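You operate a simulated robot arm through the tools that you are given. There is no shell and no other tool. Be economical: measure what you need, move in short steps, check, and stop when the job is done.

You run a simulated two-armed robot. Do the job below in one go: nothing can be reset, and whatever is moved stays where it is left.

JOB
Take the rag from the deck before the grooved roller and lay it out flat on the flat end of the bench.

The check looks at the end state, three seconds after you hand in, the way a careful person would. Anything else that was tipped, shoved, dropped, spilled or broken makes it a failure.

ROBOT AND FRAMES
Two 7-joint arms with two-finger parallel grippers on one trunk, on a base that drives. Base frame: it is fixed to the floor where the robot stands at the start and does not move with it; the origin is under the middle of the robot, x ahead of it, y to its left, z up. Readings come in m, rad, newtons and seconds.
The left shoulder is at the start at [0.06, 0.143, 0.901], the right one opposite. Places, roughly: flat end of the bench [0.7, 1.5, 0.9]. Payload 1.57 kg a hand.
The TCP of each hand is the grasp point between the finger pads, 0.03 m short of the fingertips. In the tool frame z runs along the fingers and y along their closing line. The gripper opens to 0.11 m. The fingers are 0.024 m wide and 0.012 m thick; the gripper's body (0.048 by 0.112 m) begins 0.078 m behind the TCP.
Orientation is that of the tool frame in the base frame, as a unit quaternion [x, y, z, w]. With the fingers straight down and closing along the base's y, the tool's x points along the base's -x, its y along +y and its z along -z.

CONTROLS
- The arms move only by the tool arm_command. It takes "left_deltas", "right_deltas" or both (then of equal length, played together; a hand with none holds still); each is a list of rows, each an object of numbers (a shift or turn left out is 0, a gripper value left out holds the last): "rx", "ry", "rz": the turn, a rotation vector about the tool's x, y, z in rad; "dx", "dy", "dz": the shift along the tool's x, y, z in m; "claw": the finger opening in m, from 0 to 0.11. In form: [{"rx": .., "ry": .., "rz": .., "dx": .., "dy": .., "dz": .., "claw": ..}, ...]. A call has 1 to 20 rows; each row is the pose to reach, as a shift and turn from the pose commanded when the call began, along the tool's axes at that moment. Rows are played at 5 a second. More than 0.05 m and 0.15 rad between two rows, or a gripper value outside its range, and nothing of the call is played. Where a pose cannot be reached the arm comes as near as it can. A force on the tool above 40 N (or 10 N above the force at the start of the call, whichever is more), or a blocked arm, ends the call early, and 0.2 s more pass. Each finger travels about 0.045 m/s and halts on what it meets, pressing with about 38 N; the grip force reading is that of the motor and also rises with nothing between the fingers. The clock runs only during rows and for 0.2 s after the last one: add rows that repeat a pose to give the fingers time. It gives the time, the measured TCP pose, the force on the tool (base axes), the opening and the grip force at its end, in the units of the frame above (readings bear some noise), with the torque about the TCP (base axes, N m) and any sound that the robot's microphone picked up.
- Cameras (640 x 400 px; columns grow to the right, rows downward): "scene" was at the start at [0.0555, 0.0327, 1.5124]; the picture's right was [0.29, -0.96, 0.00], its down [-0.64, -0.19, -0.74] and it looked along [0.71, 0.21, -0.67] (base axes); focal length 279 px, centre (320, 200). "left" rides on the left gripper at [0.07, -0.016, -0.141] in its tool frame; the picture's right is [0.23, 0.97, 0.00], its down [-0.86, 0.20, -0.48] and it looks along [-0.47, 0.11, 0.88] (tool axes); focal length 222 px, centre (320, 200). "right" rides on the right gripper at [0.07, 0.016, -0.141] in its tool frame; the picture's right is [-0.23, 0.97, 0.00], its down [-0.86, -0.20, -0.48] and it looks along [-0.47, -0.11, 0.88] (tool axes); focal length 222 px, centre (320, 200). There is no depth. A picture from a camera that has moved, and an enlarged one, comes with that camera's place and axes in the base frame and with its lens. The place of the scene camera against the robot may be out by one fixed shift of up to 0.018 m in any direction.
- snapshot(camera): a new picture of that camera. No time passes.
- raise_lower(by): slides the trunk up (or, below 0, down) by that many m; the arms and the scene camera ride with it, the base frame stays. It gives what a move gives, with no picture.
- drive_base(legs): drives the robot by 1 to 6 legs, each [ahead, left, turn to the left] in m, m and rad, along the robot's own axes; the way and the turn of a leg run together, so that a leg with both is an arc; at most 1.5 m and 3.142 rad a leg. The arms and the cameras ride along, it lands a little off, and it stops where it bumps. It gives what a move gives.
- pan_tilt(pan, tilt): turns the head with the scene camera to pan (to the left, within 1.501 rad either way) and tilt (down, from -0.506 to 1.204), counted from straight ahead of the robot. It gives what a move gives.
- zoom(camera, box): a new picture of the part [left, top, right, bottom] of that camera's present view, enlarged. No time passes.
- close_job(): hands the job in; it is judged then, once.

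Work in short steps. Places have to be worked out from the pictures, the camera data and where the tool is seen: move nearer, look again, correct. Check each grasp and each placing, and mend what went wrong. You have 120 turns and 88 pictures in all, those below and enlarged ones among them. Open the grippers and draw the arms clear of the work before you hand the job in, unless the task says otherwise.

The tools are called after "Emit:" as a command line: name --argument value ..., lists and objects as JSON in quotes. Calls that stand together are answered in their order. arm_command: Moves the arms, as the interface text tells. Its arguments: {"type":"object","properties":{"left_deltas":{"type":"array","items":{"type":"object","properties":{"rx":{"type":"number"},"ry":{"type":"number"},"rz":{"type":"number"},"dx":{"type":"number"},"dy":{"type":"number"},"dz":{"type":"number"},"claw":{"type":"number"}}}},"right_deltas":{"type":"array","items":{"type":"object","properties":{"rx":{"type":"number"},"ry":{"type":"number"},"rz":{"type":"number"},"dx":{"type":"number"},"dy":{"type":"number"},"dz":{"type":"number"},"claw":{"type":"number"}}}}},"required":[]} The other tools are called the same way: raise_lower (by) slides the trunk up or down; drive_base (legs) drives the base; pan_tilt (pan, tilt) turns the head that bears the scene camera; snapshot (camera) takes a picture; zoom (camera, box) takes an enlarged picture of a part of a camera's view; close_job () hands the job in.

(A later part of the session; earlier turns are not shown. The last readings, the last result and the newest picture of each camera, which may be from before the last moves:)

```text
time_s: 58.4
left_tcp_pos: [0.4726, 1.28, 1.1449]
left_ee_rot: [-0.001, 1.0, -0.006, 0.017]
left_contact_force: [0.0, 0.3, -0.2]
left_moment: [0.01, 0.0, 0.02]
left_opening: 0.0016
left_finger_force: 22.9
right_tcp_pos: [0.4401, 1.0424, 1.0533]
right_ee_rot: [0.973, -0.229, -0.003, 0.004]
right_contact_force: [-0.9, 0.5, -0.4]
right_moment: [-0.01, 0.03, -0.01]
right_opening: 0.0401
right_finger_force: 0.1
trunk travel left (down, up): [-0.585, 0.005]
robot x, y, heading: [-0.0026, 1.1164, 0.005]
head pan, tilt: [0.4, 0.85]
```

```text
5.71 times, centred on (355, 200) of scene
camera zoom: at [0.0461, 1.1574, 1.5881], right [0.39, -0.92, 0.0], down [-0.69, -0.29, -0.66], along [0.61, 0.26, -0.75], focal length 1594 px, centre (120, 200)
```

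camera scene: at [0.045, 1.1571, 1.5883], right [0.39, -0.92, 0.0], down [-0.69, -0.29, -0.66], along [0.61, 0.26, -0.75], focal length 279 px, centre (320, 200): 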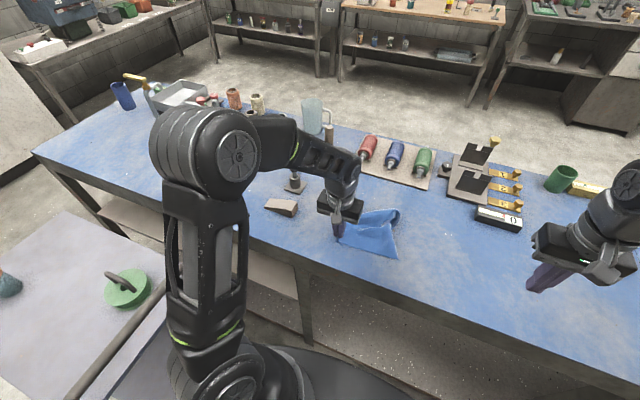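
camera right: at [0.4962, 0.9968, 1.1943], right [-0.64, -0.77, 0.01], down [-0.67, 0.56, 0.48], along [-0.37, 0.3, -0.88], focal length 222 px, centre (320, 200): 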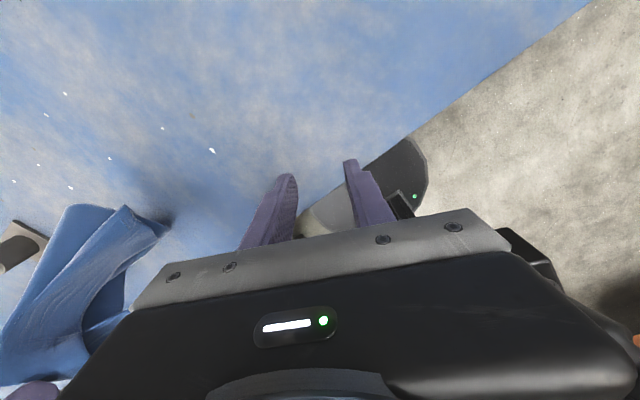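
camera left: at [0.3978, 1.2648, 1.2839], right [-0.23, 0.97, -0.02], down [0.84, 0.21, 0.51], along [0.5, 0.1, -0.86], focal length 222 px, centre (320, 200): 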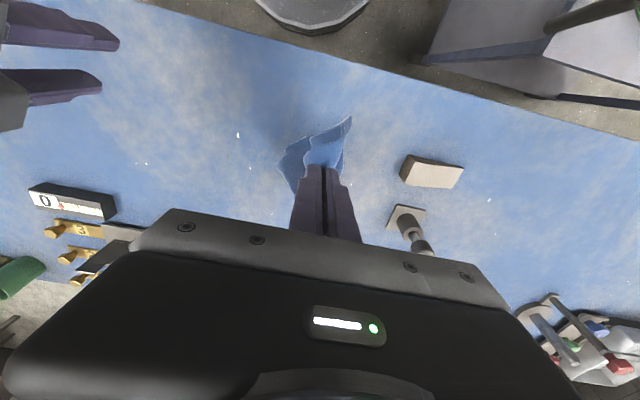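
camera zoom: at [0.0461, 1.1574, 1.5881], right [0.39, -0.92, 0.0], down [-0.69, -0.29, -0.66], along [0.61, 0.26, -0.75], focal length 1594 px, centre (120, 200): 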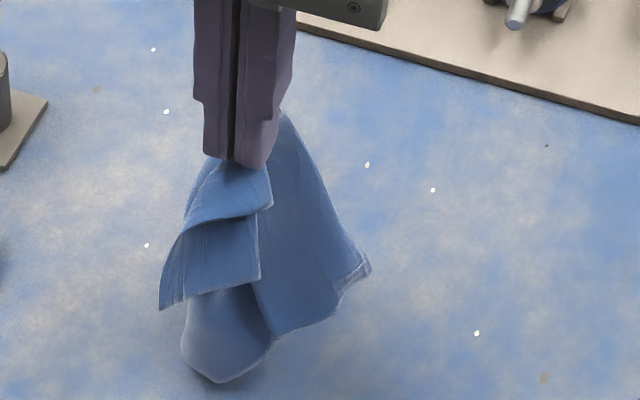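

The corner is at (0.539, 1.237, 0.985). To keep the wrists apart I shift the left hand 4 cm toward the robot and tilt the right gripper 0.5 rad about its closing line so its wrist leans away.

Emit:
arm_command --left_deltas '[{"dx": 0.01}, {"dx": 0.02}, {"dx": 0.03}, {"dx": 0.04}, {"dx": 0.04}, {"dx": 0.04}]' --right_deltas '[{"ry": -0.12, "claw": 0.06}, {"ry": -0.24}, {"ry": -0.36}, {"ry": -0.48}, {"ry": -0.5}, {"ry": -0.5}]'

Emit:
zoom --camera "right" --box '[0, 80, 320, 280]'

Emit:
zoom --camera "scene" --box '[310, 150, 470, 250]'

```text
time_s: 59.8
left_tcp_pos: [0.4328, 1.282, 1.1438]
left_ee_rot: [-0.001, 1.0, -0.006, 0.018]
left_contact_force: [0.1, 0.0, -0.4]
left_moment: [-0.02, 0.0, 0.0]
left_opening: 0.0016
left_finger_force: 23.6
right_tcp_pos: [0.438, 1.0434, 1.0493]
right_ee_rot: [0.953, -0.225, -0.198, -0.037]
right_contact_force: [-0.2, -0.6, 0.1]
right_moment: [-0.01, 0.02, -0.02]
right_opening: 0.0598
right_finger_force: 0.0
right hand out of reach, approached as far as the arm can: row 4, 5, 6
trunk travel left (down, up): [-0.585, 0.005]
robot x, y, heading: [-0.0043, 1.1172, 0.004]
head pan, tilt: [0.4, 0.85]
```

```text
2.00 times, centred on (160, 180) of right
camera zoom: at [0.5392, 0.9764, 1.1518], right [-0.62, -0.78, 0.11], down [-0.44, 0.46, 0.77], along [-0.65, 0.43, -0.63], focal length 444 px, centre (640, 240)
```

zoom: 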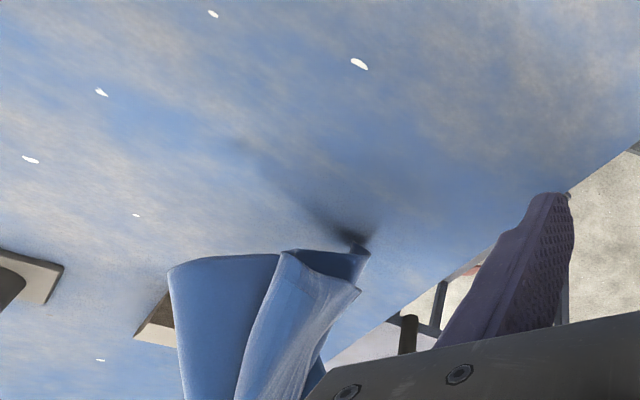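

```text
4.00 times, centred on (390, 200) of scene
camera zoom: at [0.0457, 1.1576, 1.5881], right [0.39, -0.92, 0.0], down [-0.69, -0.29, -0.66], along [0.61, 0.26, -0.75], focal length 1116 px, centre (40, 200)
```

zoom: 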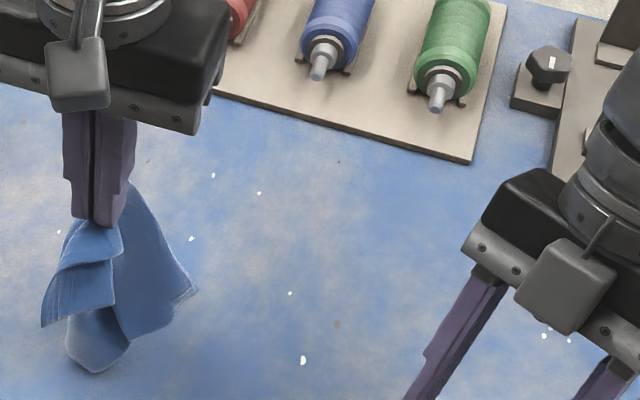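

Corner now at about (0.499, 1.237, 0.988). I bring the right hand above it, fingers straddling the sheet's plane, at TCP (0.493, 1.241, 1.09).

Emit:
arm_command --right_deltas '[{"dx": 0.0037, "dy": -0.034, "dz": -0.0134}, {"dx": 0.0075, "dy": -0.068, "dz": -0.0268}, {"dx": 0.0112, "dy": -0.102, "dz": -0.0403}, {"dx": 0.0149, "dy": -0.1358, "dz": -0.0537}, {"dx": -0.0078, "dy": -0.1575, "dz": -0.0444}, {"dx": -0.0304, "dy": -0.1791, "dz": -0.0351}, {"dx": -0.0531, "dy": -0.2008, "dz": -0.0258}, {"dx": -0.0531, "dy": -0.2008, "dz": -0.0258}]'

Emit:
zoom --camera "scene" --box '[290, 130, 450, 250]'

Emit:
snapshot --camera "right"

```text
time_s: 61.6
left_tcp_pos: [0.4337, 1.2818, 1.1434]
left_ee_rot: [0.0, 1.0, -0.008, 0.018]
left_contact_force: [0.3, 0.8, -0.3]
left_moment: [-0.01, -0.04, 0.03]
left_opening: 0.0015
left_finger_force: 22.8
right_tcp_pos: [0.4395, 1.1321, 1.0868]
right_ee_rot: [0.95, -0.243, -0.186, -0.064]
right_contact_force: [0.1, 0.6, 0.5]
right_moment: [-0.02, -0.02, 0.06]
right_opening: 0.0598
right_finger_force: 0.2
right hand out of reach, approached as far as the arm can: row 1, 2, 3, 4, 5, 6, 7, 8
trunk travel left (down, up): [-0.585, 0.005]
robot x, y, heading: [-0.0026, 1.1194, 0.003]
head pan, tilt: [0.4, 0.85]
```

```text
3.33 times, centred on (370, 190) of scene
camera zoom: at [0.047, 1.1585, 1.588], right [0.39, -0.92, 0.0], down [-0.69, -0.3, -0.66], along [0.61, 0.26, -0.75], focal length 930 px, centre (153, 233)
```

zoom: 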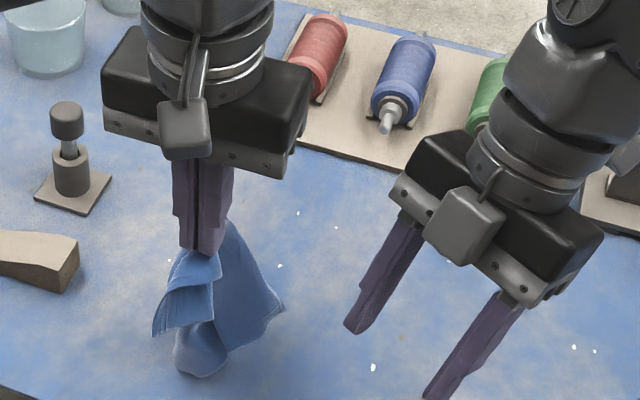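

```text
22 pictures are left
camera right: at [0.5329, 1.0563, 1.1897], right [-0.66, -0.75, 0.06], down [-0.44, 0.45, 0.78], along [-0.61, 0.49, -0.63], focal length 222 px, centre (320, 200)
```

right: 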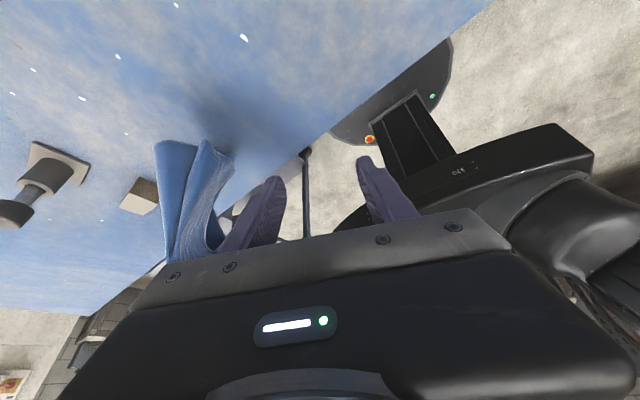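

This tilted pose limits the right arm's reach, so I bring the rag to it: the right backs off a little, then the left carries the rag by (−0.06, −0.06).

Emit:
arm_command --right_deltas '[{"dy": 0.02}, {"dy": 0.04}, {"dy": 0.05}, {"dy": 0.05}, {"dy": 0.05}, {"dy": 0.05}, {"dy": 0.05}, {"dy": 0.05}, {"dy": 0.05}]' --left_deltas '[{"dx": 0}, {"dx": 0}, {"dx": 0.012, "dy": -0.012}, {"dx": 0.024, "dy": -0.024}, {"dx": 0.036, "dy": -0.036}, {"dx": 0.048, "dy": -0.048}, {"dx": 0.06, "dy": -0.06}, {"dx": 0.06, "dy": -0.06}, {"dx": 0.06, "dy": -0.06}]'

Emit:
zoom --camera "scene" --box '[310, 160, 470, 290]'

```text
time_s: 63.6
left_tcp_pos: [0.3726, 1.2199, 1.1429]
left_ee_rot: [0.0, 1.0, -0.005, 0.018]
left_contact_force: [-0.4, 0.7, 0.9]
left_moment: [-0.02, -0.02, 0.05]
left_opening: 0.0013
left_finger_force: 23.6
right_tcp_pos: [0.415, 1.0845, 1.0843]
right_ee_rot: [0.95, -0.244, -0.185, -0.066]
right_contact_force: [-0.1, -0.6, 0.4]
right_moment: [0.0, 0.01, 0.02]
right_opening: 0.0601
right_finger_force: 0.1
trunk travel left (down, up): [-0.585, 0.005]
robot x, y, heading: [-0.0025, 1.1189, 0.008]
head pan, tilt: [0.4, 0.85]
```

```text
3.08 times, centred on (390, 225) of scene
camera zoom: at [0.0459, 1.1573, 1.5881], right [0.39, -0.92, 0.0], down [-0.69, -0.29, -0.66], along [0.61, 0.26, -0.75], focal length 858 px, centre (105, 123)
```

zoom: 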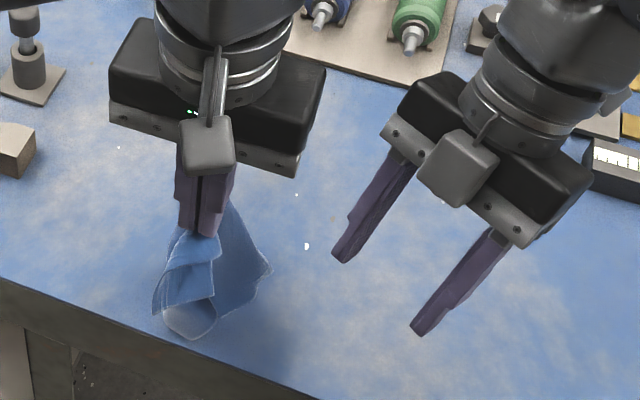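

The corner is now at (0.442, 1.181, 0.988). I move the right over it and plunge along its finger direction, straddling the sheet.

Emit:
arm_command --right_deltas '[{"dx": 0.003, "dy": -0.03, "dz": 0.0}, {"dx": 0.003, "dy": -0.06, "dz": 0.004}, {"dx": 0.003, "dy": -0.085, "dz": 0.008}, {"dx": 0.003, "dy": -0.099, "dz": 0.012}, {"dx": 0.003, "dy": -0.098, "dz": 0.035}, {"dx": 0.003, "dy": -0.096, "dz": 0.06}, {"dx": 0.003, "dy": -0.095, "dz": 0.08}, {"dx": 0.003, "dy": -0.095, "dz": 0.09}, {"dx": 0.003, "dy": -0.095, "dz": 0.09}]'

Emit:
zoom --camera "scene" --box '[310, 160, 470, 290]'

Emit:
snapshot --camera "right"

```text
time_s: 65.6
left_tcp_pos: [0.3723, 1.2206, 1.1419]
left_ee_rot: [-0.001, 1.0, -0.006, 0.018]
left_contact_force: [0.3, 0.2, -0.4]
left_moment: [-0.01, 0.02, 0.06]
left_opening: 0.0014
left_finger_force: 23.2
right_tcp_pos: [0.4327, 1.1845, 1.0007]
right_ee_rot: [0.95, -0.242, -0.186, -0.064]
right_contact_force: [0.3, -0.2, -0.7]
right_moment: [-0.02, 0.02, 0.0]
right_opening: 0.0601
right_finger_force: 0.0
right hand out of reach, approached as far as the arm can: row 3, 4
trunk travel left (down, up): [-0.585, 0.005]
robot x, y, heading: [0.0004, 1.1169, 0.0]
head pan, tilt: [0.4, 0.85]
```

```text
3.08 times, centred on (390, 225) of scene
camera zoom: at [0.0461, 1.1576, 1.5881], right [0.39, -0.92, 0.0], down [-0.69, -0.29, -0.66], along [0.61, 0.26, -0.75], focal length 858 px, centre (105, 123)
```

zoom: 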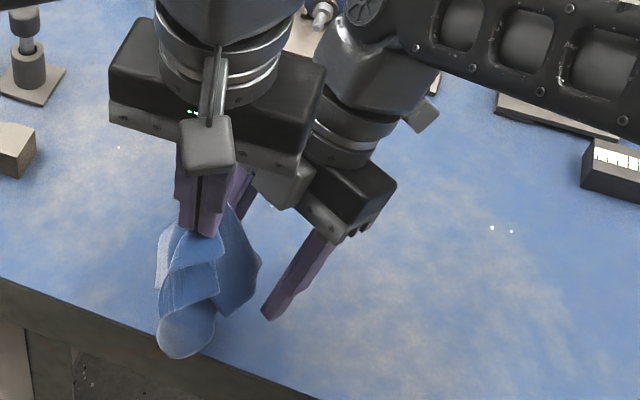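

```text
19 pictures are left
camera right: at [0.5277, 1.1101, 1.1047], right [-0.66, -0.75, 0.06], down [-0.44, 0.45, 0.78], along [-0.61, 0.49, -0.63], focal length 222 px, centre (320, 200)
```

right: 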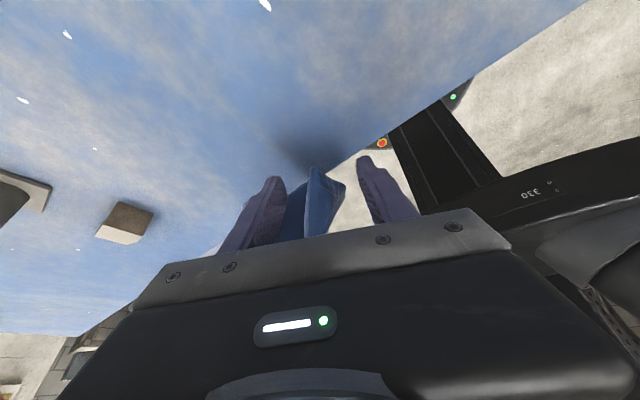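

The sheet's corner lies neatly between the right fingers. Closing.

Emit:
arm_command --right_deltas '[{"claw": 0.05}, {"claw": 0.035}, {"claw": 0.02}, {"claw": 0.005}, {"claw": 0.0}, {"claw": 0.0}, {"claw": 0.0}, {"claw": 0.0}, {"claw": 0.0}]'

Emit:
snapshot --camera "right"

```text
time_s: 67.6
left_tcp_pos: [0.372, 1.2212, 1.1418]
left_ee_rot: [0.0, 1.0, -0.006, 0.017]
left_contact_force: [-0.2, -0.3, 0.5]
left_moment: [0.02, 0.0, 0.05]
left_opening: 0.0018
left_finger_force: 23.8
right_tcp_pos: [0.4343, 1.1849, 1.0022]
right_ee_rot: [0.95, -0.244, -0.185, -0.065]
right_contact_force: [0.2, -0.2, 0.7]
right_moment: [0.03, -0.02, 0.02]
right_opening: 0.0031
right_finger_force: 24.1
trunk travel left (down, up): [-0.585, 0.005]
robot x, y, heading: [0.0029, 1.1166, -0.0]
head pan, tilt: [0.4, 0.85]
```

```text
18 pictures are left
camera right: at [0.5278, 1.1099, 1.105], right [-0.66, -0.75, 0.06], down [-0.44, 0.45, 0.78], along [-0.61, 0.49, -0.63], focal length 222 px, centre (320, 200)
```

right: 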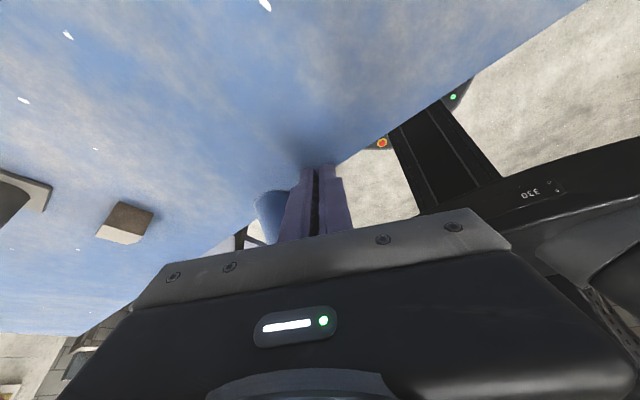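

The right now holds the neighbouring corner (3 mm). I separate the hands to equal height, 0.145 m apart, while turning the right 60° so the sheet unfolds between them.

Emit:
arm_command --right_deltas '[{"dx": 0.001, "dy": 0.013, "dz": -0.0125, "rx": 0.05, "ry": 0.0046, "rz": 0.121}, {"dx": 0.002, "dy": 0.0265, "dz": -0.025, "rx": 0.1, "ry": 0.009, "rz": 0.242}, {"dx": 0.003, "dy": 0.04, "dz": -0.0375, "rx": 0.15, "ry": 0.0137, "rz": 0.363}, {"dx": 0.004, "dy": 0.053, "dz": -0.05, "rx": 0.2, "ry": 0.018, "rz": 0.484}, {"dx": 0.005, "dy": 0.066, "dz": -0.0625, "rx": 0.25, "ry": 0.023, "rz": 0.605}, {"dx": 0.006, "dy": 0.0795, "dz": -0.075, "rx": 0.3, "ry": 0.027, "rz": 0.726}, {"dx": 0.007, "dy": 0.093, "dz": -0.0875, "rx": 0.35, "ry": 0.032, "rz": 0.847}, {"dx": 0.007, "dy": 0.1059, "dz": -0.1, "rx": 0.403, "ry": 0.037, "rz": 0.97}, {"dx": 0.007, "dy": 0.1059, "dz": -0.1, "rx": 0.403, "ry": 0.037, "rz": 0.97}]' --left_deltas '[{"dx": -0.006, "dz": 0.0065}, {"dx": -0.012, "dz": 0.013}, {"dx": -0.018, "dz": 0.0195}, {"dx": -0.024, "dz": 0.026}, {"dx": -0.03, "dz": 0.0325}, {"dx": -0.036, "dz": 0.039}, {"dx": -0.042, "dz": 0.0455}, {"dx": -0.048, "dz": 0.052}, {"dx": -0.048, "dz": 0.052}]'

Emit:
zoom --camera "scene" --box '[300, 150, 480, 290]'

```text
time_s: 69.6
left_tcp_pos: [0.4233, 1.2225, 1.0934]
left_ee_rot: [-0.001, 1.0, -0.007, 0.018]
left_contact_force: [0.1, -4.2, 1.0]
left_moment: [-0.09, 0.05, -0.11]
left_opening: 0.0016
left_finger_force: 23.4
right_tcp_pos: [0.4225, 1.0714, 1.0873]
right_ee_rot: [0.7, -0.687, -0.127, -0.148]
right_contact_force: [0.1, 3.1, -0.2]
right_moment: [-0.06, 0.0, -0.02]
right_opening: 0.0032
right_finger_force: 24.4
trunk travel left (down, up): [-0.585, 0.005]
robot x, y, heading: [-0.0044, 1.1201, 0.003]
head pan, tilt: [0.4, 0.85]
```

```text
2.86 times, centred on (390, 220) of scene
camera zoom: at [0.0465, 1.1575, 1.5881], right [0.39, -0.92, 0.0], down [-0.69, -0.29, -0.66], along [0.61, 0.26, -0.75], focal length 797 px, centre (120, 143)
```

zoom: 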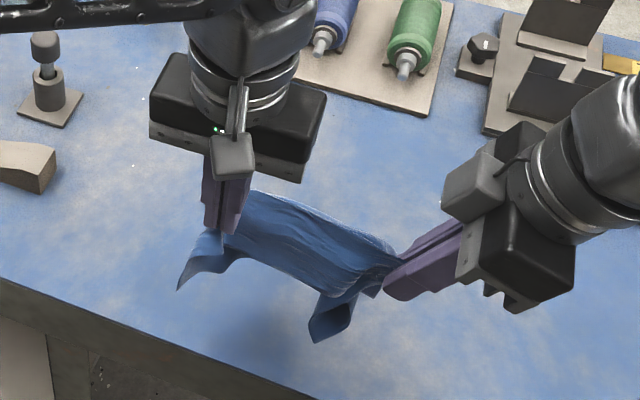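

The cloth is taut between the hands (3–4 N), with flaps on the near side. I check from both wrist cameras how the rest hangs.

Emit:
snapshot --camera "left"

Emit:
snapshot --camera "right"

```text
16 pictures are left
camera left: at [0.3473, 1.2069, 1.2326], right [-0.23, 0.97, -0.02], down [0.84, 0.21, 0.51], along [0.5, 0.1, -0.86], focal length 222 px, centre (320, 200)
```

left: 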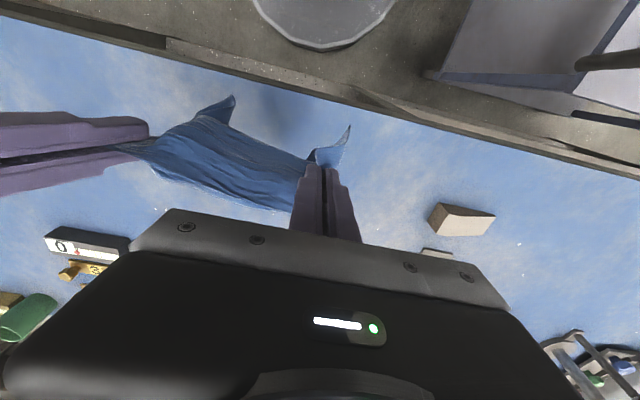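

```text
15 pictures are left
camera right: at [0.4036, 0.9518, 1.1922], right [-0.98, 0.2, 0.06], down [0.17, 0.61, 0.77], along [0.12, 0.77, -0.63], focal length 222 px, centre (320, 200)
```

right: 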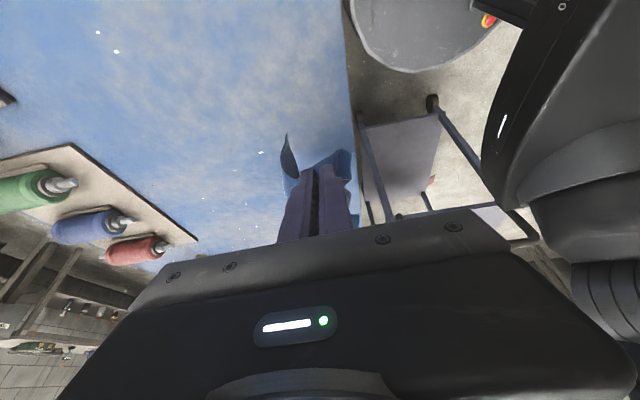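

The right hand evidently holds a mid-point of the rag, so the rag drapes over the line between the hands with one flap each side. I lay this ridge down while moving away from the robot, so both flaps trail toward the robot; then the top flap can be opened like a book.

Emit:
arm_command --left_deltas '[{"dx": -0.016, "dz": 0.0164}, {"dx": -0.032, "dz": 0.0328}, {"dx": -0.048, "dz": 0.049}, {"dx": -0.064, "dz": 0.0655}, {"dx": -0.08, "dz": 0.082}, {"dx": -0.095, "dz": 0.098}, {"dx": -0.111, "dz": 0.115}, {"dx": -0.127, "dz": 0.131}, {"dx": -0.127, "dz": 0.131}]' --right_deltas '[{"dx": 0.0064, "dy": -0.01535, "dz": 0.0151}, {"dx": 0.0128, "dy": -0.0307, "dz": 0.0301}, {"dx": 0.0193, "dy": -0.046, "dz": 0.0452}, {"dx": 0.0257, "dy": -0.0614, "dz": 0.0603}, {"dx": 0.0321, "dy": -0.0767, "dz": 0.0754}, {"dx": 0.0385, "dy": -0.0921, "dz": 0.0904}, {"dx": 0.045, "dy": -0.1074, "dz": 0.1055}, {"dx": 0.0514, "dy": -0.1228, "dz": 0.1206}, {"dx": 0.0514, "dy": -0.1228, "dz": 0.1206}]'

Emit:
zoom --camera "scene" --box '[310, 150, 470, 270]'

```text
time_s: 71.6
left_tcp_pos: [0.5536, 1.2183, 0.9676]
left_ee_rot: [-0.001, 1.0, -0.006, 0.019]
left_contact_force: [0.1, -2.6, 0.1]
left_moment: [-0.04, 0.0, -0.12]
left_opening: 0.0017
left_finger_force: 23.6
right_tcp_pos: [0.5474, 1.0691, 0.9597]
right_ee_rot: [0.7, -0.687, -0.128, -0.149]
right_contact_force: [1.1, 3.3, 0.5]
right_moment: [-0.05, -0.02, 0.0]
right_opening: 0.003
right_finger_force: 24.1
trunk travel left (down, up): [-0.585, 0.005]
robot x, y, heading: [-0.0005, 1.1199, 0.003]
head pan, tilt: [0.4, 0.85]
```

```text
3.33 times, centred on (390, 210) of scene
camera zoom: at [0.0453, 1.1573, 1.5881], right [0.39, -0.92, 0.0], down [-0.69, -0.29, -0.66], along [0.61, 0.26, -0.75], focal length 930 px, centre (87, 167)
```

zoom: 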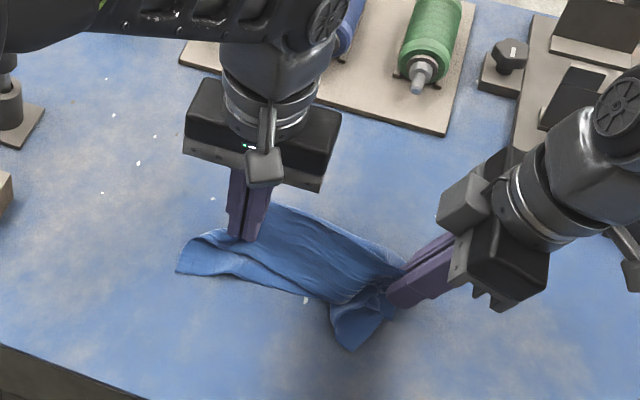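

Laid with both flaps toward the robot. I set it down fully, release the right hand and withdraw it along its fingers; the left keeps its corner.

Emit:
arm_command --left_deltas '[{"dz": 0.006}, {"dz": 0.01}, {"dz": 0.01}, {"dz": 0.01}, {"dz": 0.01}, {"dz": 0.01}, {"dz": 0.01}, {"dz": 0.01}, {"dz": 0.01}, {"dz": 0.01}]' --right_deltas '[{"dx": 0.002, "dz": 0.004}, {"dx": 0.0023, "dz": 0.0055}, {"dx": 0.0023, "dz": 0.0055, "claw": 0.015}, {"dx": 0.0023, "dz": 0.0055, "claw": 0.03}, {"dx": 0.0023, "dz": 0.0055, "claw": 0.03}, {"dx": 0.0, "dz": -0.01}, {"dx": 0.01, "dz": -0.04}, {"dx": 0.025, "dz": -0.08}, {"dx": 0.04, "dz": -0.12}, {"dx": 0.054, "dz": -0.14}]'

Emit:
zoom --camera "scene" --box '[320, 170, 460, 270]'

```text
time_s: 73.8
left_tcp_pos: [0.5553, 1.2188, 0.9579]
left_ee_rot: [0.0, 1.0, -0.006, 0.017]
left_contact_force: [0.1, -0.1, 0.4]
left_moment: [-0.01, 0.01, 0.03]
left_opening: 0.0016
left_finger_force: 23.4
right_tcp_pos: [0.5474, 0.9649, 1.0705]
right_ee_rot: [0.7, -0.687, -0.127, -0.148]
right_contact_force: [0.0, -0.1, 0.1]
right_moment: [0.04, 0.02, 0.03]
right_opening: 0.03
right_finger_force: 0.0
trunk travel left (down, up): [-0.585, 0.005]
robot x, y, heading: [-0.0021, 1.117, 0.002]
head pan, tilt: [0.4, 0.85]
```

```text
4.00 times, centred on (390, 220) of scene
camera zoom: at [0.0461, 1.157, 1.5881], right [0.39, -0.92, 0.0], down [-0.69, -0.29, -0.66], along [0.61, 0.26, -0.75], focal length 1116 px, centre (40, 120)
```

zoom: 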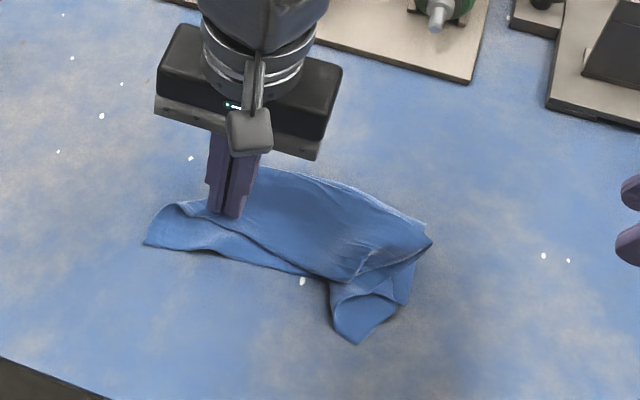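

I need to understand the right end's layers before the next pinch; one tight zoom.

Emit:
zoom --camera "scene" --box '[350, 202, 434, 260]'

```text
6.90 times, centred on (392, 231) of scene
camera zoom: at [0.0461, 1.157, 1.5881], right [0.39, -0.92, 0.0], down [-0.69, -0.29, -0.66], along [0.61, 0.26, -0.75], focal length 1924 px, centre (-177, -14)
```

zoom: 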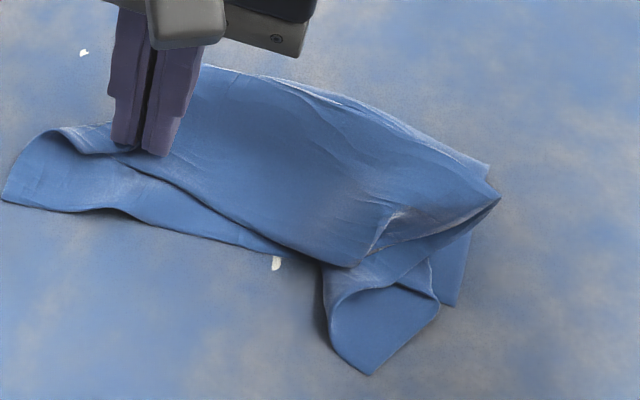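

The layers are too jumbled here. Better plan: hang the rag from the left hand, take the lowest point (the opposite corner) from the side with a near-horizontal right gripper, and stretch the diagonal. First the left lifts while the right turns about its fingers.

Emit:
arm_command --left_deltas '[{"dz": -0.015}, {"dz": -0.03}, {"dz": -0.045}, {"dz": -0.06}, {"dz": -0.075}, {"dz": -0.09, "dx": 0.01}, {"dz": -0.105, "dx": 0.02, "dy": 0.01}, {"dz": -0.12, "dx": 0.03, "dy": 0.02}, {"dz": -0.135, "dx": 0.045, "dy": 0.03}, {"dz": -0.15, "dx": 0.06, "dy": 0.04}, {"dz": -0.165, "dx": 0.075, "dy": 0.05}, {"dz": -0.18, "dx": 0.09, "dy": 0.05}, {"dz": -0.183, "dx": 0.095, "dy": 0.05}, {"dz": -0.183, "dx": 0.095, "dy": 0.05}, {"dz": -0.183, "dx": 0.095, "dy": 0.05}, {"dz": -0.183, "dx": 0.095, "dy": 0.05}, {"dz": -0.183, "dx": 0.095, "dy": 0.05}, {"dz": -0.183, "dx": 0.095, "dy": 0.05}, {"dz": -0.183, "dx": 0.095, "dy": 0.05}, {"dz": -0.183, "dx": 0.095, "dy": 0.05}]' --right_deltas '[{"rz": 0.15, "dy": 0.02}, {"rz": 0.3, "dy": 0.04}, {"rz": 0.45, "dy": 0.06}, {"rz": 0.6, "dy": 0.08}, {"rz": 0.75, "dy": 0.09}, {"rz": 0.9, "dy": 0.09}, {"rz": 1.05, "dy": 0.09}, {"rz": 1.2, "dy": 0.09}, {"rz": 1.35, "dy": 0.09}, {"rz": 1.5, "dy": 0.09}, {"rz": 1.65, "dy": 0.09}, {"rz": 1.8, "dy": 0.09}, {"rz": 1.95, "dy": 0.09}, {"rz": 2.1, "dy": 0.09}, {"rz": 2.25, "dy": 0.09}, {"rz": 2.4, "dy": 0.09}, {"rz": 2.55, "dy": 0.09}, {"rz": 2.7, "dy": 0.09}, {"rz": 2.85, "dy": 0.09}, {"rz": 3.0, "dy": 0.09}]'

```text
time_s: 78.0
left_tcp_pos: [0.4511, 1.2714, 1.1341]
left_ee_rot: [-0.001, 1.0, -0.006, 0.018]
left_contact_force: [0.1, 0.2, 0.2]
left_moment: [0.0, 0.03, 0.03]
left_opening: 0.0017
left_finger_force: 23.6
right_tcp_pos: [0.4568, 0.9642, 1.0672]
right_ee_rot: [0.637, 0.746, 0.156, -0.117]
right_contact_force: [-0.7, 0.0, -0.8]
right_moment: [0.0, -0.02, -0.01]
right_opening: 0.0298
right_finger_force: 0.1
trunk travel left (down, up): [-0.585, 0.005]
robot x, y, heading: [-0.0002, 1.1204, 0.006]
head pan, tilt: [0.4, 0.85]
```

Turned fine. Now tilt the right fingers up toward horizontal (pointing to the left hand) and look.

Emit:
arm_command --right_deltas '[{"ry": 0.14, "claw": 0.07}, {"ry": 0.28}, {"ry": 0.42}, {"ry": 0.56}, {"ry": 0.7}, {"ry": 0.83}, {"ry": 0.83}]'

Emit:
zoom --camera "scene" --box '[300, 150, 500, 275]'

Emit:
snapshot --camera "right"

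```text
time_s: 79.6
left_tcp_pos: [0.4512, 1.2712, 1.1332]
left_ee_rot: [-0.001, 1.0, -0.007, 0.017]
left_contact_force: [0.3, 0.0, -0.5]
left_moment: [0.0, 0.04, 0.03]
left_opening: 0.0016
left_finger_force: 23.4
right_tcp_pos: [0.4557, 0.9649, 1.0671]
right_ee_rot: [0.519, 0.636, 0.401, -0.407]
right_contact_force: [1.1, -0.6, -0.3]
right_moment: [0.01, 0.0, 0.0]
right_opening: 0.0697
right_finger_force: 0.1
trunk travel left (down, up): [-0.585, 0.005]
robot x, y, heading: [-0.0016, 1.1138, 0.003]
head pan, tilt: [0.4, 0.85]
```

```text
3.20 times, centred on (400, 212) of scene
camera zoom: at [0.046, 1.1584, 1.5881], right [0.39, -0.92, 0.0], down [-0.69, -0.3, -0.66], along [0.61, 0.26, -0.75], focal length 893 px, centre (64, 160)
```

zoom: 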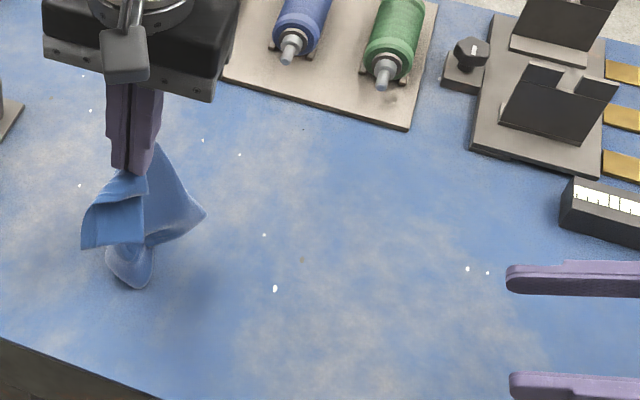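

```text
10 pictures are left
camera right: at [0.4776, 0.8589, 1.1826], right [0.99, 0.06, -0.13], down [-0.04, -0.76, -0.65], along [-0.14, 0.65, -0.75], focal length 222 px, centre (320, 200)
```

right: 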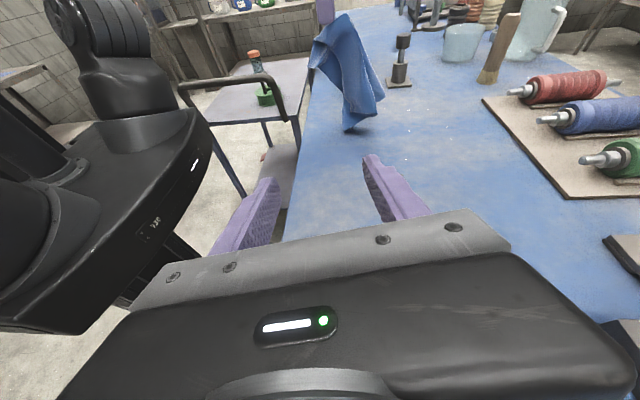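

The side view works: the rag's lowest point is at about (0.475, 1.268, 0.925). I move the right fingers, opened 0.06, around the tail just above it.

Emit:
arm_command --right_deltas '[{"dx": -0.0072, "dy": 0.0053, "dz": 0.035, "claw": 0.06}, {"dx": -0.0143, "dy": 0.0107, "dz": 0.07}, {"dx": -0.0215, "dy": 0.016, "dz": 0.105}, {"dx": -0.0287, "dy": 0.0213, "dz": 0.14}, {"dx": -0.036, "dy": 0.0267, "dz": 0.175}, {"dx": -0.043, "dy": 0.032, "dz": 0.209}, {"dx": -0.0337, "dy": 0.036, "dz": 0.235}, {"dx": -0.0243, "dy": 0.04, "dz": 0.2615}, {"dx": -0.015, "dy": 0.044, "dz": 0.2875}, {"dx": -0.0057, "dy": 0.0477, "dz": 0.3136}, {"dx": -0.0057, "dy": 0.0477, "dz": 0.3136}]'

Emit:
snapshot --camera "right"

```text
time_s: 82.0
left_tcp_pos: [0.4513, 1.2702, 1.1352]
left_ee_rot: [0.0, 1.0, -0.006, 0.018]
left_contact_force: [0.4, -0.2, -0.1]
left_moment: [-0.01, -0.03, 0.01]
left_opening: 0.0013
left_finger_force: 23.6
right_tcp_pos: [0.4716, 1.2624, 0.9557]
right_ee_rot: [0.519, 0.636, 0.4, -0.407]
right_contact_force: [-0.1, -0.8, 0.5]
right_moment: [0.01, -0.01, 0.0]
right_opening: 0.06
right_finger_force: 0.1
trunk travel left (down, up): [-0.585, 0.005]
robot x, y, heading: [0.0024, 1.1175, 0.006]
head pan, tilt: [0.4, 0.85]
```

```text
9 pictures are left
camera right: at [0.4932, 1.1561, 1.0718], right [0.99, 0.06, -0.13], down [-0.04, -0.76, -0.65], along [-0.14, 0.65, -0.75], focal length 222 px, centre (320, 200)
```

right: 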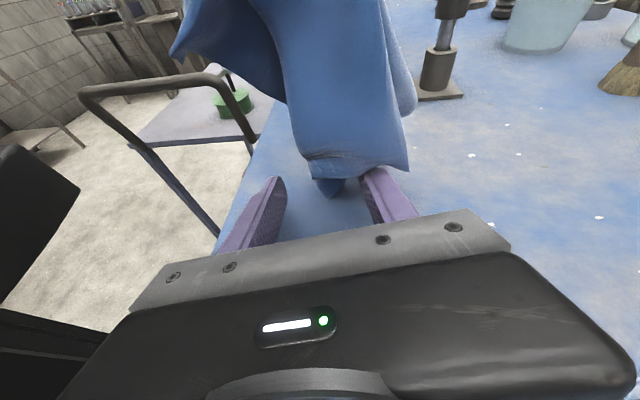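

The tail's tip is behind the panel, between the fingers. I advance 2 cm and close on it.

Emit:
arm_command --right_deltas '[{"dx": 0.0033, "dy": 0.0014, "dz": 0.0093}, {"dx": 0.0067, "dy": 0.0028, "dz": 0.0186}, {"dx": 0.0067, "dy": 0.0028, "dz": 0.0186, "claw": 0.045}, {"dx": 0.0067, "dy": 0.0028, "dz": 0.0186, "claw": 0.03}, {"dx": 0.0067, "dy": 0.0028, "dz": 0.0186, "claw": 0.015}, {"dx": 0.0067, "dy": 0.0028, "dz": 0.0186, "claw": 0.0}, {"dx": 0.0067, "dy": 0.0028, "dz": 0.0186, "claw": 0.0}, {"dx": 0.0067, "dy": 0.0028, "dz": 0.0186, "claw": 0.0}, {"dx": 0.0067, "dy": 0.0028, "dz": 0.0186, "claw": 0.0}, {"dx": 0.0067, "dy": 0.0028, "dz": 0.0186, "claw": 0.0}]'

```text
time_s: 84.2
left_tcp_pos: [0.4509, 1.2715, 1.1345]
left_ee_rot: [-0.001, 1.0, -0.006, 0.018]
left_contact_force: [0.3, -0.3, -0.3]
left_moment: [0.0, 0.03, 0.0]
left_opening: 0.0015
left_finger_force: 23.5
right_tcp_pos: [0.4721, 1.2822, 0.9566]
right_ee_rot: [0.519, 0.636, 0.401, -0.408]
right_contact_force: [0.4, 0.1, -0.1]
right_moment: [0.03, -0.02, 0.01]
right_opening: 0.0029
right_finger_force: 24.2
trunk travel left (down, up): [-0.585, 0.005]
robot x, y, heading: [0.0002, 1.1169, 0.005]
head pan, tilt: [0.4, 0.85]
```

It caught the tail (2.9 mm). I draw the right hand out to the right and up, to 0.20 m from the left, and read the tension.

Emit:
arm_command --right_deltas '[{"dx": 0.0058, "dy": -0.0038, "dz": -0.0336}, {"dx": 0.0117, "dy": -0.0077, "dz": -0.0671}, {"dx": 0.0175, "dy": -0.0115, "dz": -0.1007}, {"dx": 0.0233, "dy": -0.0153, "dz": -0.1343}, {"dx": 0.0291, "dy": -0.0191, "dz": -0.1678}, {"dx": 0.035, "dy": -0.023, "dz": -0.2014}, {"dx": 0.0408, "dy": -0.0268, "dz": -0.235}, {"dx": 0.0466, "dy": -0.0306, "dz": -0.2685}, {"dx": 0.0466, "dy": -0.0306, "dz": -0.2685}]'

Emit:
zoom --camera "scene" --box '[300, 140, 500, 275]'

```text
time_s: 86.2
left_tcp_pos: [0.4516, 1.271, 1.1348]
left_ee_rot: [0.0, 1.0, -0.006, 0.018]
left_contact_force: [-0.7, -9.6, -0.5]
left_moment: [-0.19, 0.09, -0.27]
left_opening: 0.004
left_finger_force: 24.3
right_tcp_pos: [0.4642, 1.0449, 1.0889]
right_ee_rot: [0.518, 0.637, 0.399, -0.408]
right_contact_force: [1.5, 10.6, 1.5]
right_moment: [-0.1, 0.04, -0.08]
right_opening: 0.0028
right_finger_force: 23.7
trunk travel left (down, up): [-0.585, 0.005]
robot x, y, heading: [-0.0043, 1.1156, 0.003]
head pan, tilt: [0.4, 0.85]
```

```text
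2.96 times, centred on (400, 208) of scene
camera zoom: at [0.0463, 1.1576, 1.5881], right [0.39, -0.92, 0.0], down [-0.69, -0.29, -0.66], along [0.61, 0.26, -0.75], focal length 827 px, centre (83, 178)
```

zoom: 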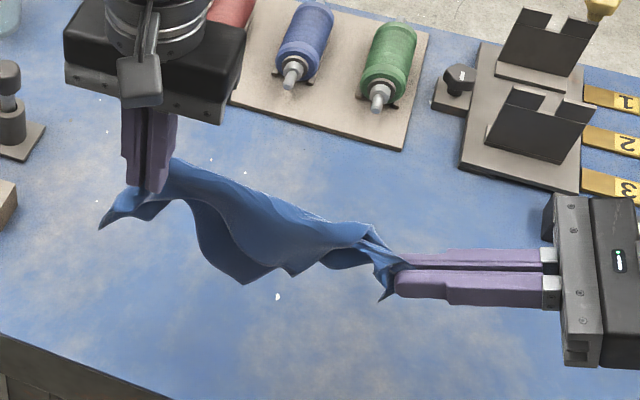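

Taut at 10 N. I ease 8 mm and look along the line to see how the flaps hang.

Emit:
arm_command --right_deltas '[{"dz": 0.004, "dx": 0.001}, {"dz": 0.0075, "dx": 0.0027}, {"dz": 0.0075, "dx": 0.0027}]'

Emit:
snapshot --camera "right"

```text
time_s: 87.0
left_tcp_pos: [0.4516, 1.2699, 1.1354]
left_ee_rot: [-0.001, 1.0, -0.006, 0.017]
left_contact_force: [-0.4, -8.3, -0.8]
left_moment: [-0.12, 0.05, -0.2]
left_opening: 0.0032
left_finger_force: 24.4
right_tcp_pos: [0.4624, 1.0512, 1.0895]
right_ee_rot: [0.519, 0.637, 0.399, -0.408]
right_contact_force: [0.8, 8.7, 1.1]
right_moment: [-0.11, 0.02, -0.07]
right_opening: 0.0027
right_finger_force: 23.7
trunk travel left (down, up): [-0.585, 0.005]
robot x, y, heading: [-0.0011, 1.1186, 0.007]
head pan, tilt: [0.4, 0.85]
```

```text
7 pictures are left
camera right: at [0.484, 0.9442, 1.2053], right [0.99, 0.06, -0.13], down [-0.04, -0.76, -0.65], along [-0.14, 0.65, -0.75], focal length 222 px, centre (320, 200)
```

right: 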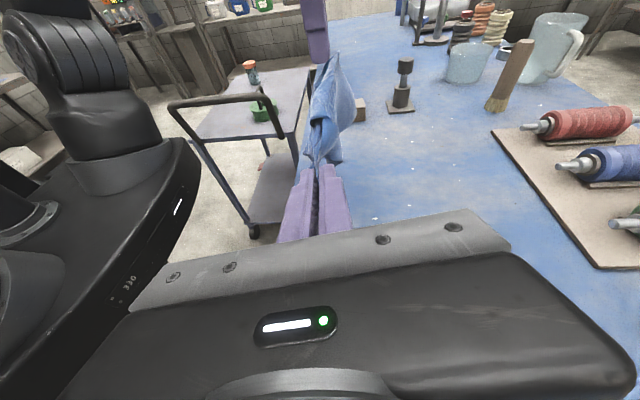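

The picture is that of a still partly folded bundle, with the right holding several layers. I let go with the right, withdraw and bring it back to vertical, and give the rag a few shakes with the left so its layers fall apart.

Emit:
arm_command --right_deltas '[{"claw": 0.015}, {"claw": 0.035}, {"claw": 0.035}, {"dz": -0.04}, {"dz": -0.08}, {"dz": -0.1}, {"dz": -0.1, "ry": -0.14}, {"dz": -0.1, "ry": -0.28}, {"dz": -0.1, "ry": -0.42}, {"dz": -0.1, "ry": -0.56}, {"dz": -0.1, "ry": -0.7}, {"dz": -0.1, "ry": -0.84}, {"dz": -0.1, "ry": -0.98}, {"dz": -0.1, "ry": -1.12}, {"dz": -0.1, "ry": -1.21}]' --left_deltas '[{"dz": 0}, {"dz": 0}, {"dz": 0}, {"dz": 0}, {"dz": 0.0}, {"dz": 0.0, "dy": 0.04}, {"dz": 0.0, "dy": -0.005}, {"dz": 0.0, "dy": 0.04}, {"dz": 0.0, "dy": -0.005}, {"dz": 0.03, "dy": 0.02}, {"dz": 0.0, "dy": 0.02}, {"dz": 0.03, "dy": 0.02}, {"dz": 0.0, "dy": 0.02}, {"dz": 0.0, "dy": 0.0}, {"dz": 0.0, "dy": 0.0}]'

```text
time_s: 90.2
left_tcp_pos: [0.4519, 1.272, 1.138]
left_ee_rot: [-0.001, 1.0, -0.007, 0.018]
left_contact_force: [0.2, 0.6, 0.1]
left_moment: [-0.03, 0.03, 0.0]
left_opening: 0.0016
left_finger_force: 23.7
right_tcp_pos: [0.4721, 0.9566, 1.1257]
right_ee_rot: [0.655, 0.755, 0.034, 0.028]
right_contact_force: [0.0, -0.3, -0.4]
right_moment: [0.0, 0.0, 0.0]
right_opening: 0.0349
right_finger_force: 0.1
trunk travel left (down, up): [-0.585, 0.005]
robot x, y, heading: [-0.0038, 1.119, 0.005]
head pan, tilt: [0.4, 0.85]
```

Next I let the rag hang freely in front of the bench edge, then draw it up over the edge onto the bench so it is pulled straight. The right goes back to its plain vertical pose meanwhile.

Emit:
arm_command --left_deltas '[{"dx": 0.018, "dy": -0.029}, {"dx": 0.036, "dy": -0.058}, {"dx": 0.054, "dy": -0.087}, {"dx": 0.072, "dy": -0.115}, {"dx": 0.09, "dy": -0.144}, {"dx": 0.107, "dy": -0.172}, {"dx": 0.107, "dy": -0.172}, {"dx": 0.107, "dy": -0.172}, {"dx": 0.107, "dy": -0.172}, {"dx": 0.089, "dy": -0.159, "dz": 0.019}, {"dx": 0.07, "dy": -0.145, "dz": 0.038}, {"dx": 0.052, "dy": -0.132, "dz": 0.058}, {"dx": 0.035, "dy": -0.119, "dz": 0.081}, {"dx": 0.019, "dy": -0.105, "dz": 0.105}, {"dx": 0.002, "dy": -0.092, "dz": 0.128}]' --right_deltas '[{"dx": -0.04}, {"dx": -0.08}, {"dx": -0.1, "rz": -0.13}, {"dx": -0.1, "rz": -0.26}, {"dx": -0.1, "rz": -0.39}, {"dx": -0.1, "rz": -0.52}, {"dx": -0.1, "rz": -0.65}, {"dx": -0.1, "rz": -0.78}, {"dx": -0.1, "rz": -0.91}, {"dx": -0.1, "rz": -1.04}, {"dx": -0.1, "rz": -1.17}, {"dx": -0.1, "rz": -1.3}, {"dx": -0.1, "rz": -1.43}, {"dx": -0.1, "rz": -1.43}, {"dx": -0.1, "rz": -1.43}]'

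```text
time_s: 93.4
left_tcp_pos: [0.4538, 1.1801, 1.0088]
left_ee_rot: [-0.001, 1.0, -0.006, 0.018]
left_contact_force: [0.3, -0.9, 0.4]
left_moment: [-0.05, 0.05, -0.01]
left_opening: 0.0018
left_finger_force: 23.0
right_tcp_pos: [0.4873, 0.8579, 1.1253]
right_ee_rot: [-0.002, 0.999, 0.009, 0.042]
right_contact_force: [0.7, 0.2, -1.2]
right_moment: [-0.01, 0.01, -0.02]
right_opening: 0.035
right_finger_force: 0.1
trunk travel left (down, up): [-0.585, 0.005]
robot x, y, heading: [0.0001, 1.1168, 0.003]
head pan, tilt: [0.4, 0.85]
```

Continuing low and diagonally to (0.63, 1.30), then a look.

Emit:
arm_command --left_deltas '[{"dx": -0.012, "dy": 0.01, "dz": 0.018}, {"dx": -0.024, "dy": 0.02, "dz": 0.034}, {"dx": -0.036, "dy": 0.03, "dz": 0.046}, {"dx": -0.054, "dy": 0.041, "dz": 0.048}, {"dx": -0.071, "dy": 0.052, "dz": 0.048}, {"dx": -0.089, "dy": 0.064, "dz": 0.048}, {"dx": -0.106, "dy": 0.075, "dz": 0.048}, {"dx": -0.124, "dy": 0.086, "dz": 0.048}, {"dx": -0.141, "dy": 0.097, "dz": 0.048}, {"dx": -0.159, "dy": 0.109, "dz": 0.048}, {"dx": -0.176, "dy": 0.12, "dz": 0.05}, {"dx": -0.176, "dy": 0.12, "dz": 0.052}]'

Emit:
zoom --camera "scene" --box '[300, 165, 460, 275]'

```text
time_s: 96.0
left_tcp_pos: [0.6315, 1.2974, 0.9621]
left_ee_rot: [0.0, 1.0, -0.006, 0.018]
left_contact_force: [-0.6, -0.1, 0.8]
left_moment: [-0.03, 0.0, 0.01]
left_opening: 0.0014
left_finger_force: 23.0
right_tcp_pos: [0.4862, 0.8581, 1.1252]
right_ee_rot: [-0.001, 0.999, 0.008, 0.043]
right_contact_force: [0.7, -1.0, 0.2]
right_moment: [0.02, 0.01, -0.01]
right_opening: 0.035
right_finger_force: 0.1
trunk travel left (down, up): [-0.585, 0.005]
robot x, y, heading: [-0.0016, 1.1186, 0.0]
head pan, tilt: [0.4, 0.85]
```

```text
3.64 times, centred on (380, 220) of scene
camera zoom: at [0.0457, 1.1571, 1.5881], right [0.39, -0.92, 0.0], down [-0.69, -0.29, -0.66], along [0.61, 0.26, -0.75], focal length 1015 px, centre (102, 127)
```

zoom: 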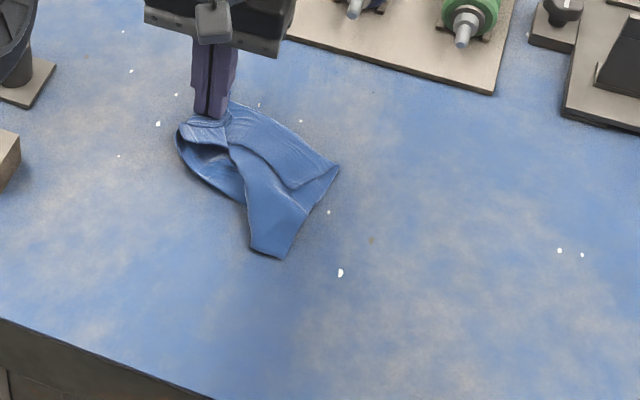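

The trailing is short (0.14 m), so the left actually holds a folded mid-place. A narrow strip ends at (0.516, 1.214): I'll straddle that strip across its width with the right gripper (turned −31°) and squeeze, then hang the rag from there.

Emit:
arm_command --right_deltas '[{"dx": -0.0035, "dy": 0.036, "dz": 0.0, "ry": 0.02, "rz": -0.06, "claw": 0.06}, {"dx": -0.007, "dy": 0.072, "dz": 0.0, "ry": 0.04, "rz": -0.12}, {"dx": -0.0105, "dy": 0.108, "dz": 0.01, "ry": 0.06, "rz": -0.18}, {"dx": -0.014, "dy": 0.145, "dz": 0.02, "ry": 0.08, "rz": -0.24}, {"dx": -0.0175, "dy": 0.181, "dz": 0.035, "ry": 0.084, "rz": -0.3}, {"dx": -0.021, "dy": 0.217, "dz": 0.05, "ry": 0.084, "rz": -0.36}, {"dx": -0.0245, "dy": 0.253, "dz": 0.07, "ry": 0.084, "rz": -0.42}, {"dx": -0.028, "dy": 0.29, "dz": 0.085, "ry": 0.084, "rz": -0.48}, {"dx": -0.0315, "dy": 0.326, "dz": 0.1, "ry": 0.084, "rz": -0.55}, {"dx": -0.035, "dy": 0.362, "dz": 0.117, "ry": 0.084, "rz": -0.55}, {"dx": -0.035, "dy": 0.362, "dz": 0.117, "ry": 0.084, "rz": -0.55}]'

Emit:
snapshot --camera "right"

```text
time_s: 98.4
left_tcp_pos: [0.6326, 1.2966, 0.9618]
left_ee_rot: [-0.001, 1.0, -0.006, 0.017]
left_contact_force: [-0.2, 0.0, 0.7]
left_moment: [0.0, -0.01, -0.01]
left_opening: 0.0017
left_finger_force: 23.2
right_tcp_pos: [0.5298, 1.2237, 1.0165]
right_ee_rot: [-0.273, 0.962, -0.004, 0.002]
right_contact_force: [-0.1, 0.4, 0.2]
right_moment: [0.01, 0.01, 0.0]
right_opening: 0.0597
right_finger_force: 0.0
trunk travel left (down, up): [-0.585, 0.005]
robot x, y, heading: [-0.0, 1.1175, 0.005]
head pan, tilt: [0.4, 0.85]
```

```text
5 pictures are left
camera right: at [0.459, 1.1992, 1.1579], right [-0.32, 0.95, -0.01], down [0.83, 0.28, 0.48], along [0.46, 0.15, -0.88], focal length 222 px, centre (320, 200)
```

right: 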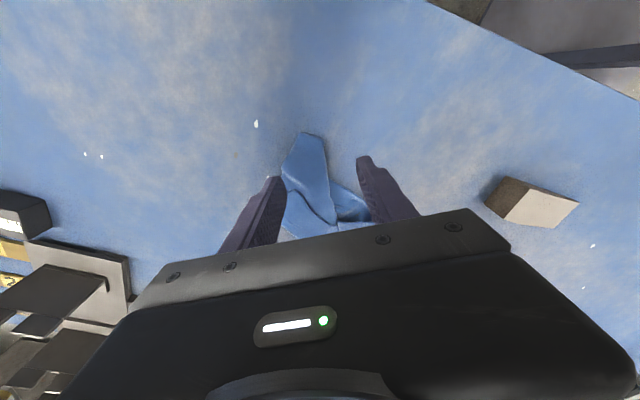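

The strip lies between the fingers. Lowering to the bench and squeezing.

Emit:
arm_command --right_deltas '[{"dz": 0.03}, {"dz": 0.055}, {"dz": 0.061}, {"dz": 0.064}, {"dz": 0.0655}, {"dz": 0.0655, "claw": 0.05}, {"dz": 0.0655, "claw": 0.04}, {"dz": 0.0655, "claw": 0.03}, {"dz": 0.0655, "claw": 0.02}, {"dz": 0.0655, "claw": 0.01}, {"dz": 0.0655, "claw": 0.0}, {"dz": 0.0655, "claw": 0.0}, {"dz": 0.0655, "claw": 0.0}, {"dz": 0.0655, "claw": 0.0}]'

```text
time_s: 101.4
left_tcp_pos: [0.6317, 1.2981, 0.9621]
left_ee_rot: [-0.001, 1.0, -0.006, 0.017]
left_contact_force: [-0.2, 0.2, 0.5]
left_moment: [-0.03, 0.0, 0.0]
left_opening: 0.0015
left_finger_force: 23.6
right_tcp_pos: [0.5315, 1.2228, 0.9526]
right_ee_rot: [-0.273, 0.962, -0.004, 0.001]
right_contact_force: [0.0, -0.6, 1.0]
right_moment: [0.03, -0.01, 0.01]
right_opening: 0.0034
right_finger_force: 23.7
trunk travel left (down, up): [-0.585, 0.005]
robot x, y, heading: [-0.0022, 1.1193, -0.0]
head pan, tilt: [0.4, 0.85]
```

Caught (3.4 mm). The left releases and withdraws; then the right lifts the rag and takes it to hang freely before the bench edge.

Emit:
arm_command --left_deltas '[{"claw": 0.015}, {"claw": 0.03}, {"claw": 0.03}, {"dz": -0.03}, {"dz": -0.07}, {"dz": -0.1}, {"dz": -0.1, "dy": 0.04, "dx": 0.02}, {"dz": -0.1, "dy": 0.08, "dx": 0.05}, {"dz": -0.1, "dy": 0.1, "dx": 0.09}, {"dz": -0.1, "dy": 0.1, "dx": 0.12}, {"dz": -0.1, "dy": 0.1, "dx": 0.13}]' --right_deltas '[{"dz": 0}, {"dz": 0}, {"dz": 0}, {"dz": 0}, {"dz": 0}, {"dz": 0}, {"dz": -0.03}, {"dz": -0.06}, {"dz": -0.1}, {"dz": -0.14, "dx": 0.02}, {"dz": -0.17, "dx": 0.05}]'

```text
time_s: 103.8
left_tcp_pos: [0.4984, 1.3982, 1.0533]
left_ee_rot: [0.0, 1.0, -0.006, 0.018]
left_contact_force: [-0.8, -0.4, 0.1]
left_moment: [-0.01, -0.01, 0.0]
left_opening: 0.03
left_finger_force: 0.0
right_tcp_pos: [0.485, 1.1974, 1.1221]
right_ee_rot: [-0.274, 0.962, -0.004, 0.002]
right_contact_force: [-0.3, -0.1, -0.6]
right_moment: [-0.02, 0.02, 0.01]
right_opening: 0.003
right_finger_force: 24.6
trunk travel left (down, up): [-0.585, 0.005]
robot x, y, heading: [-0.0006, 1.1175, 0.007]
head pan, tilt: [0.4, 0.85]
```

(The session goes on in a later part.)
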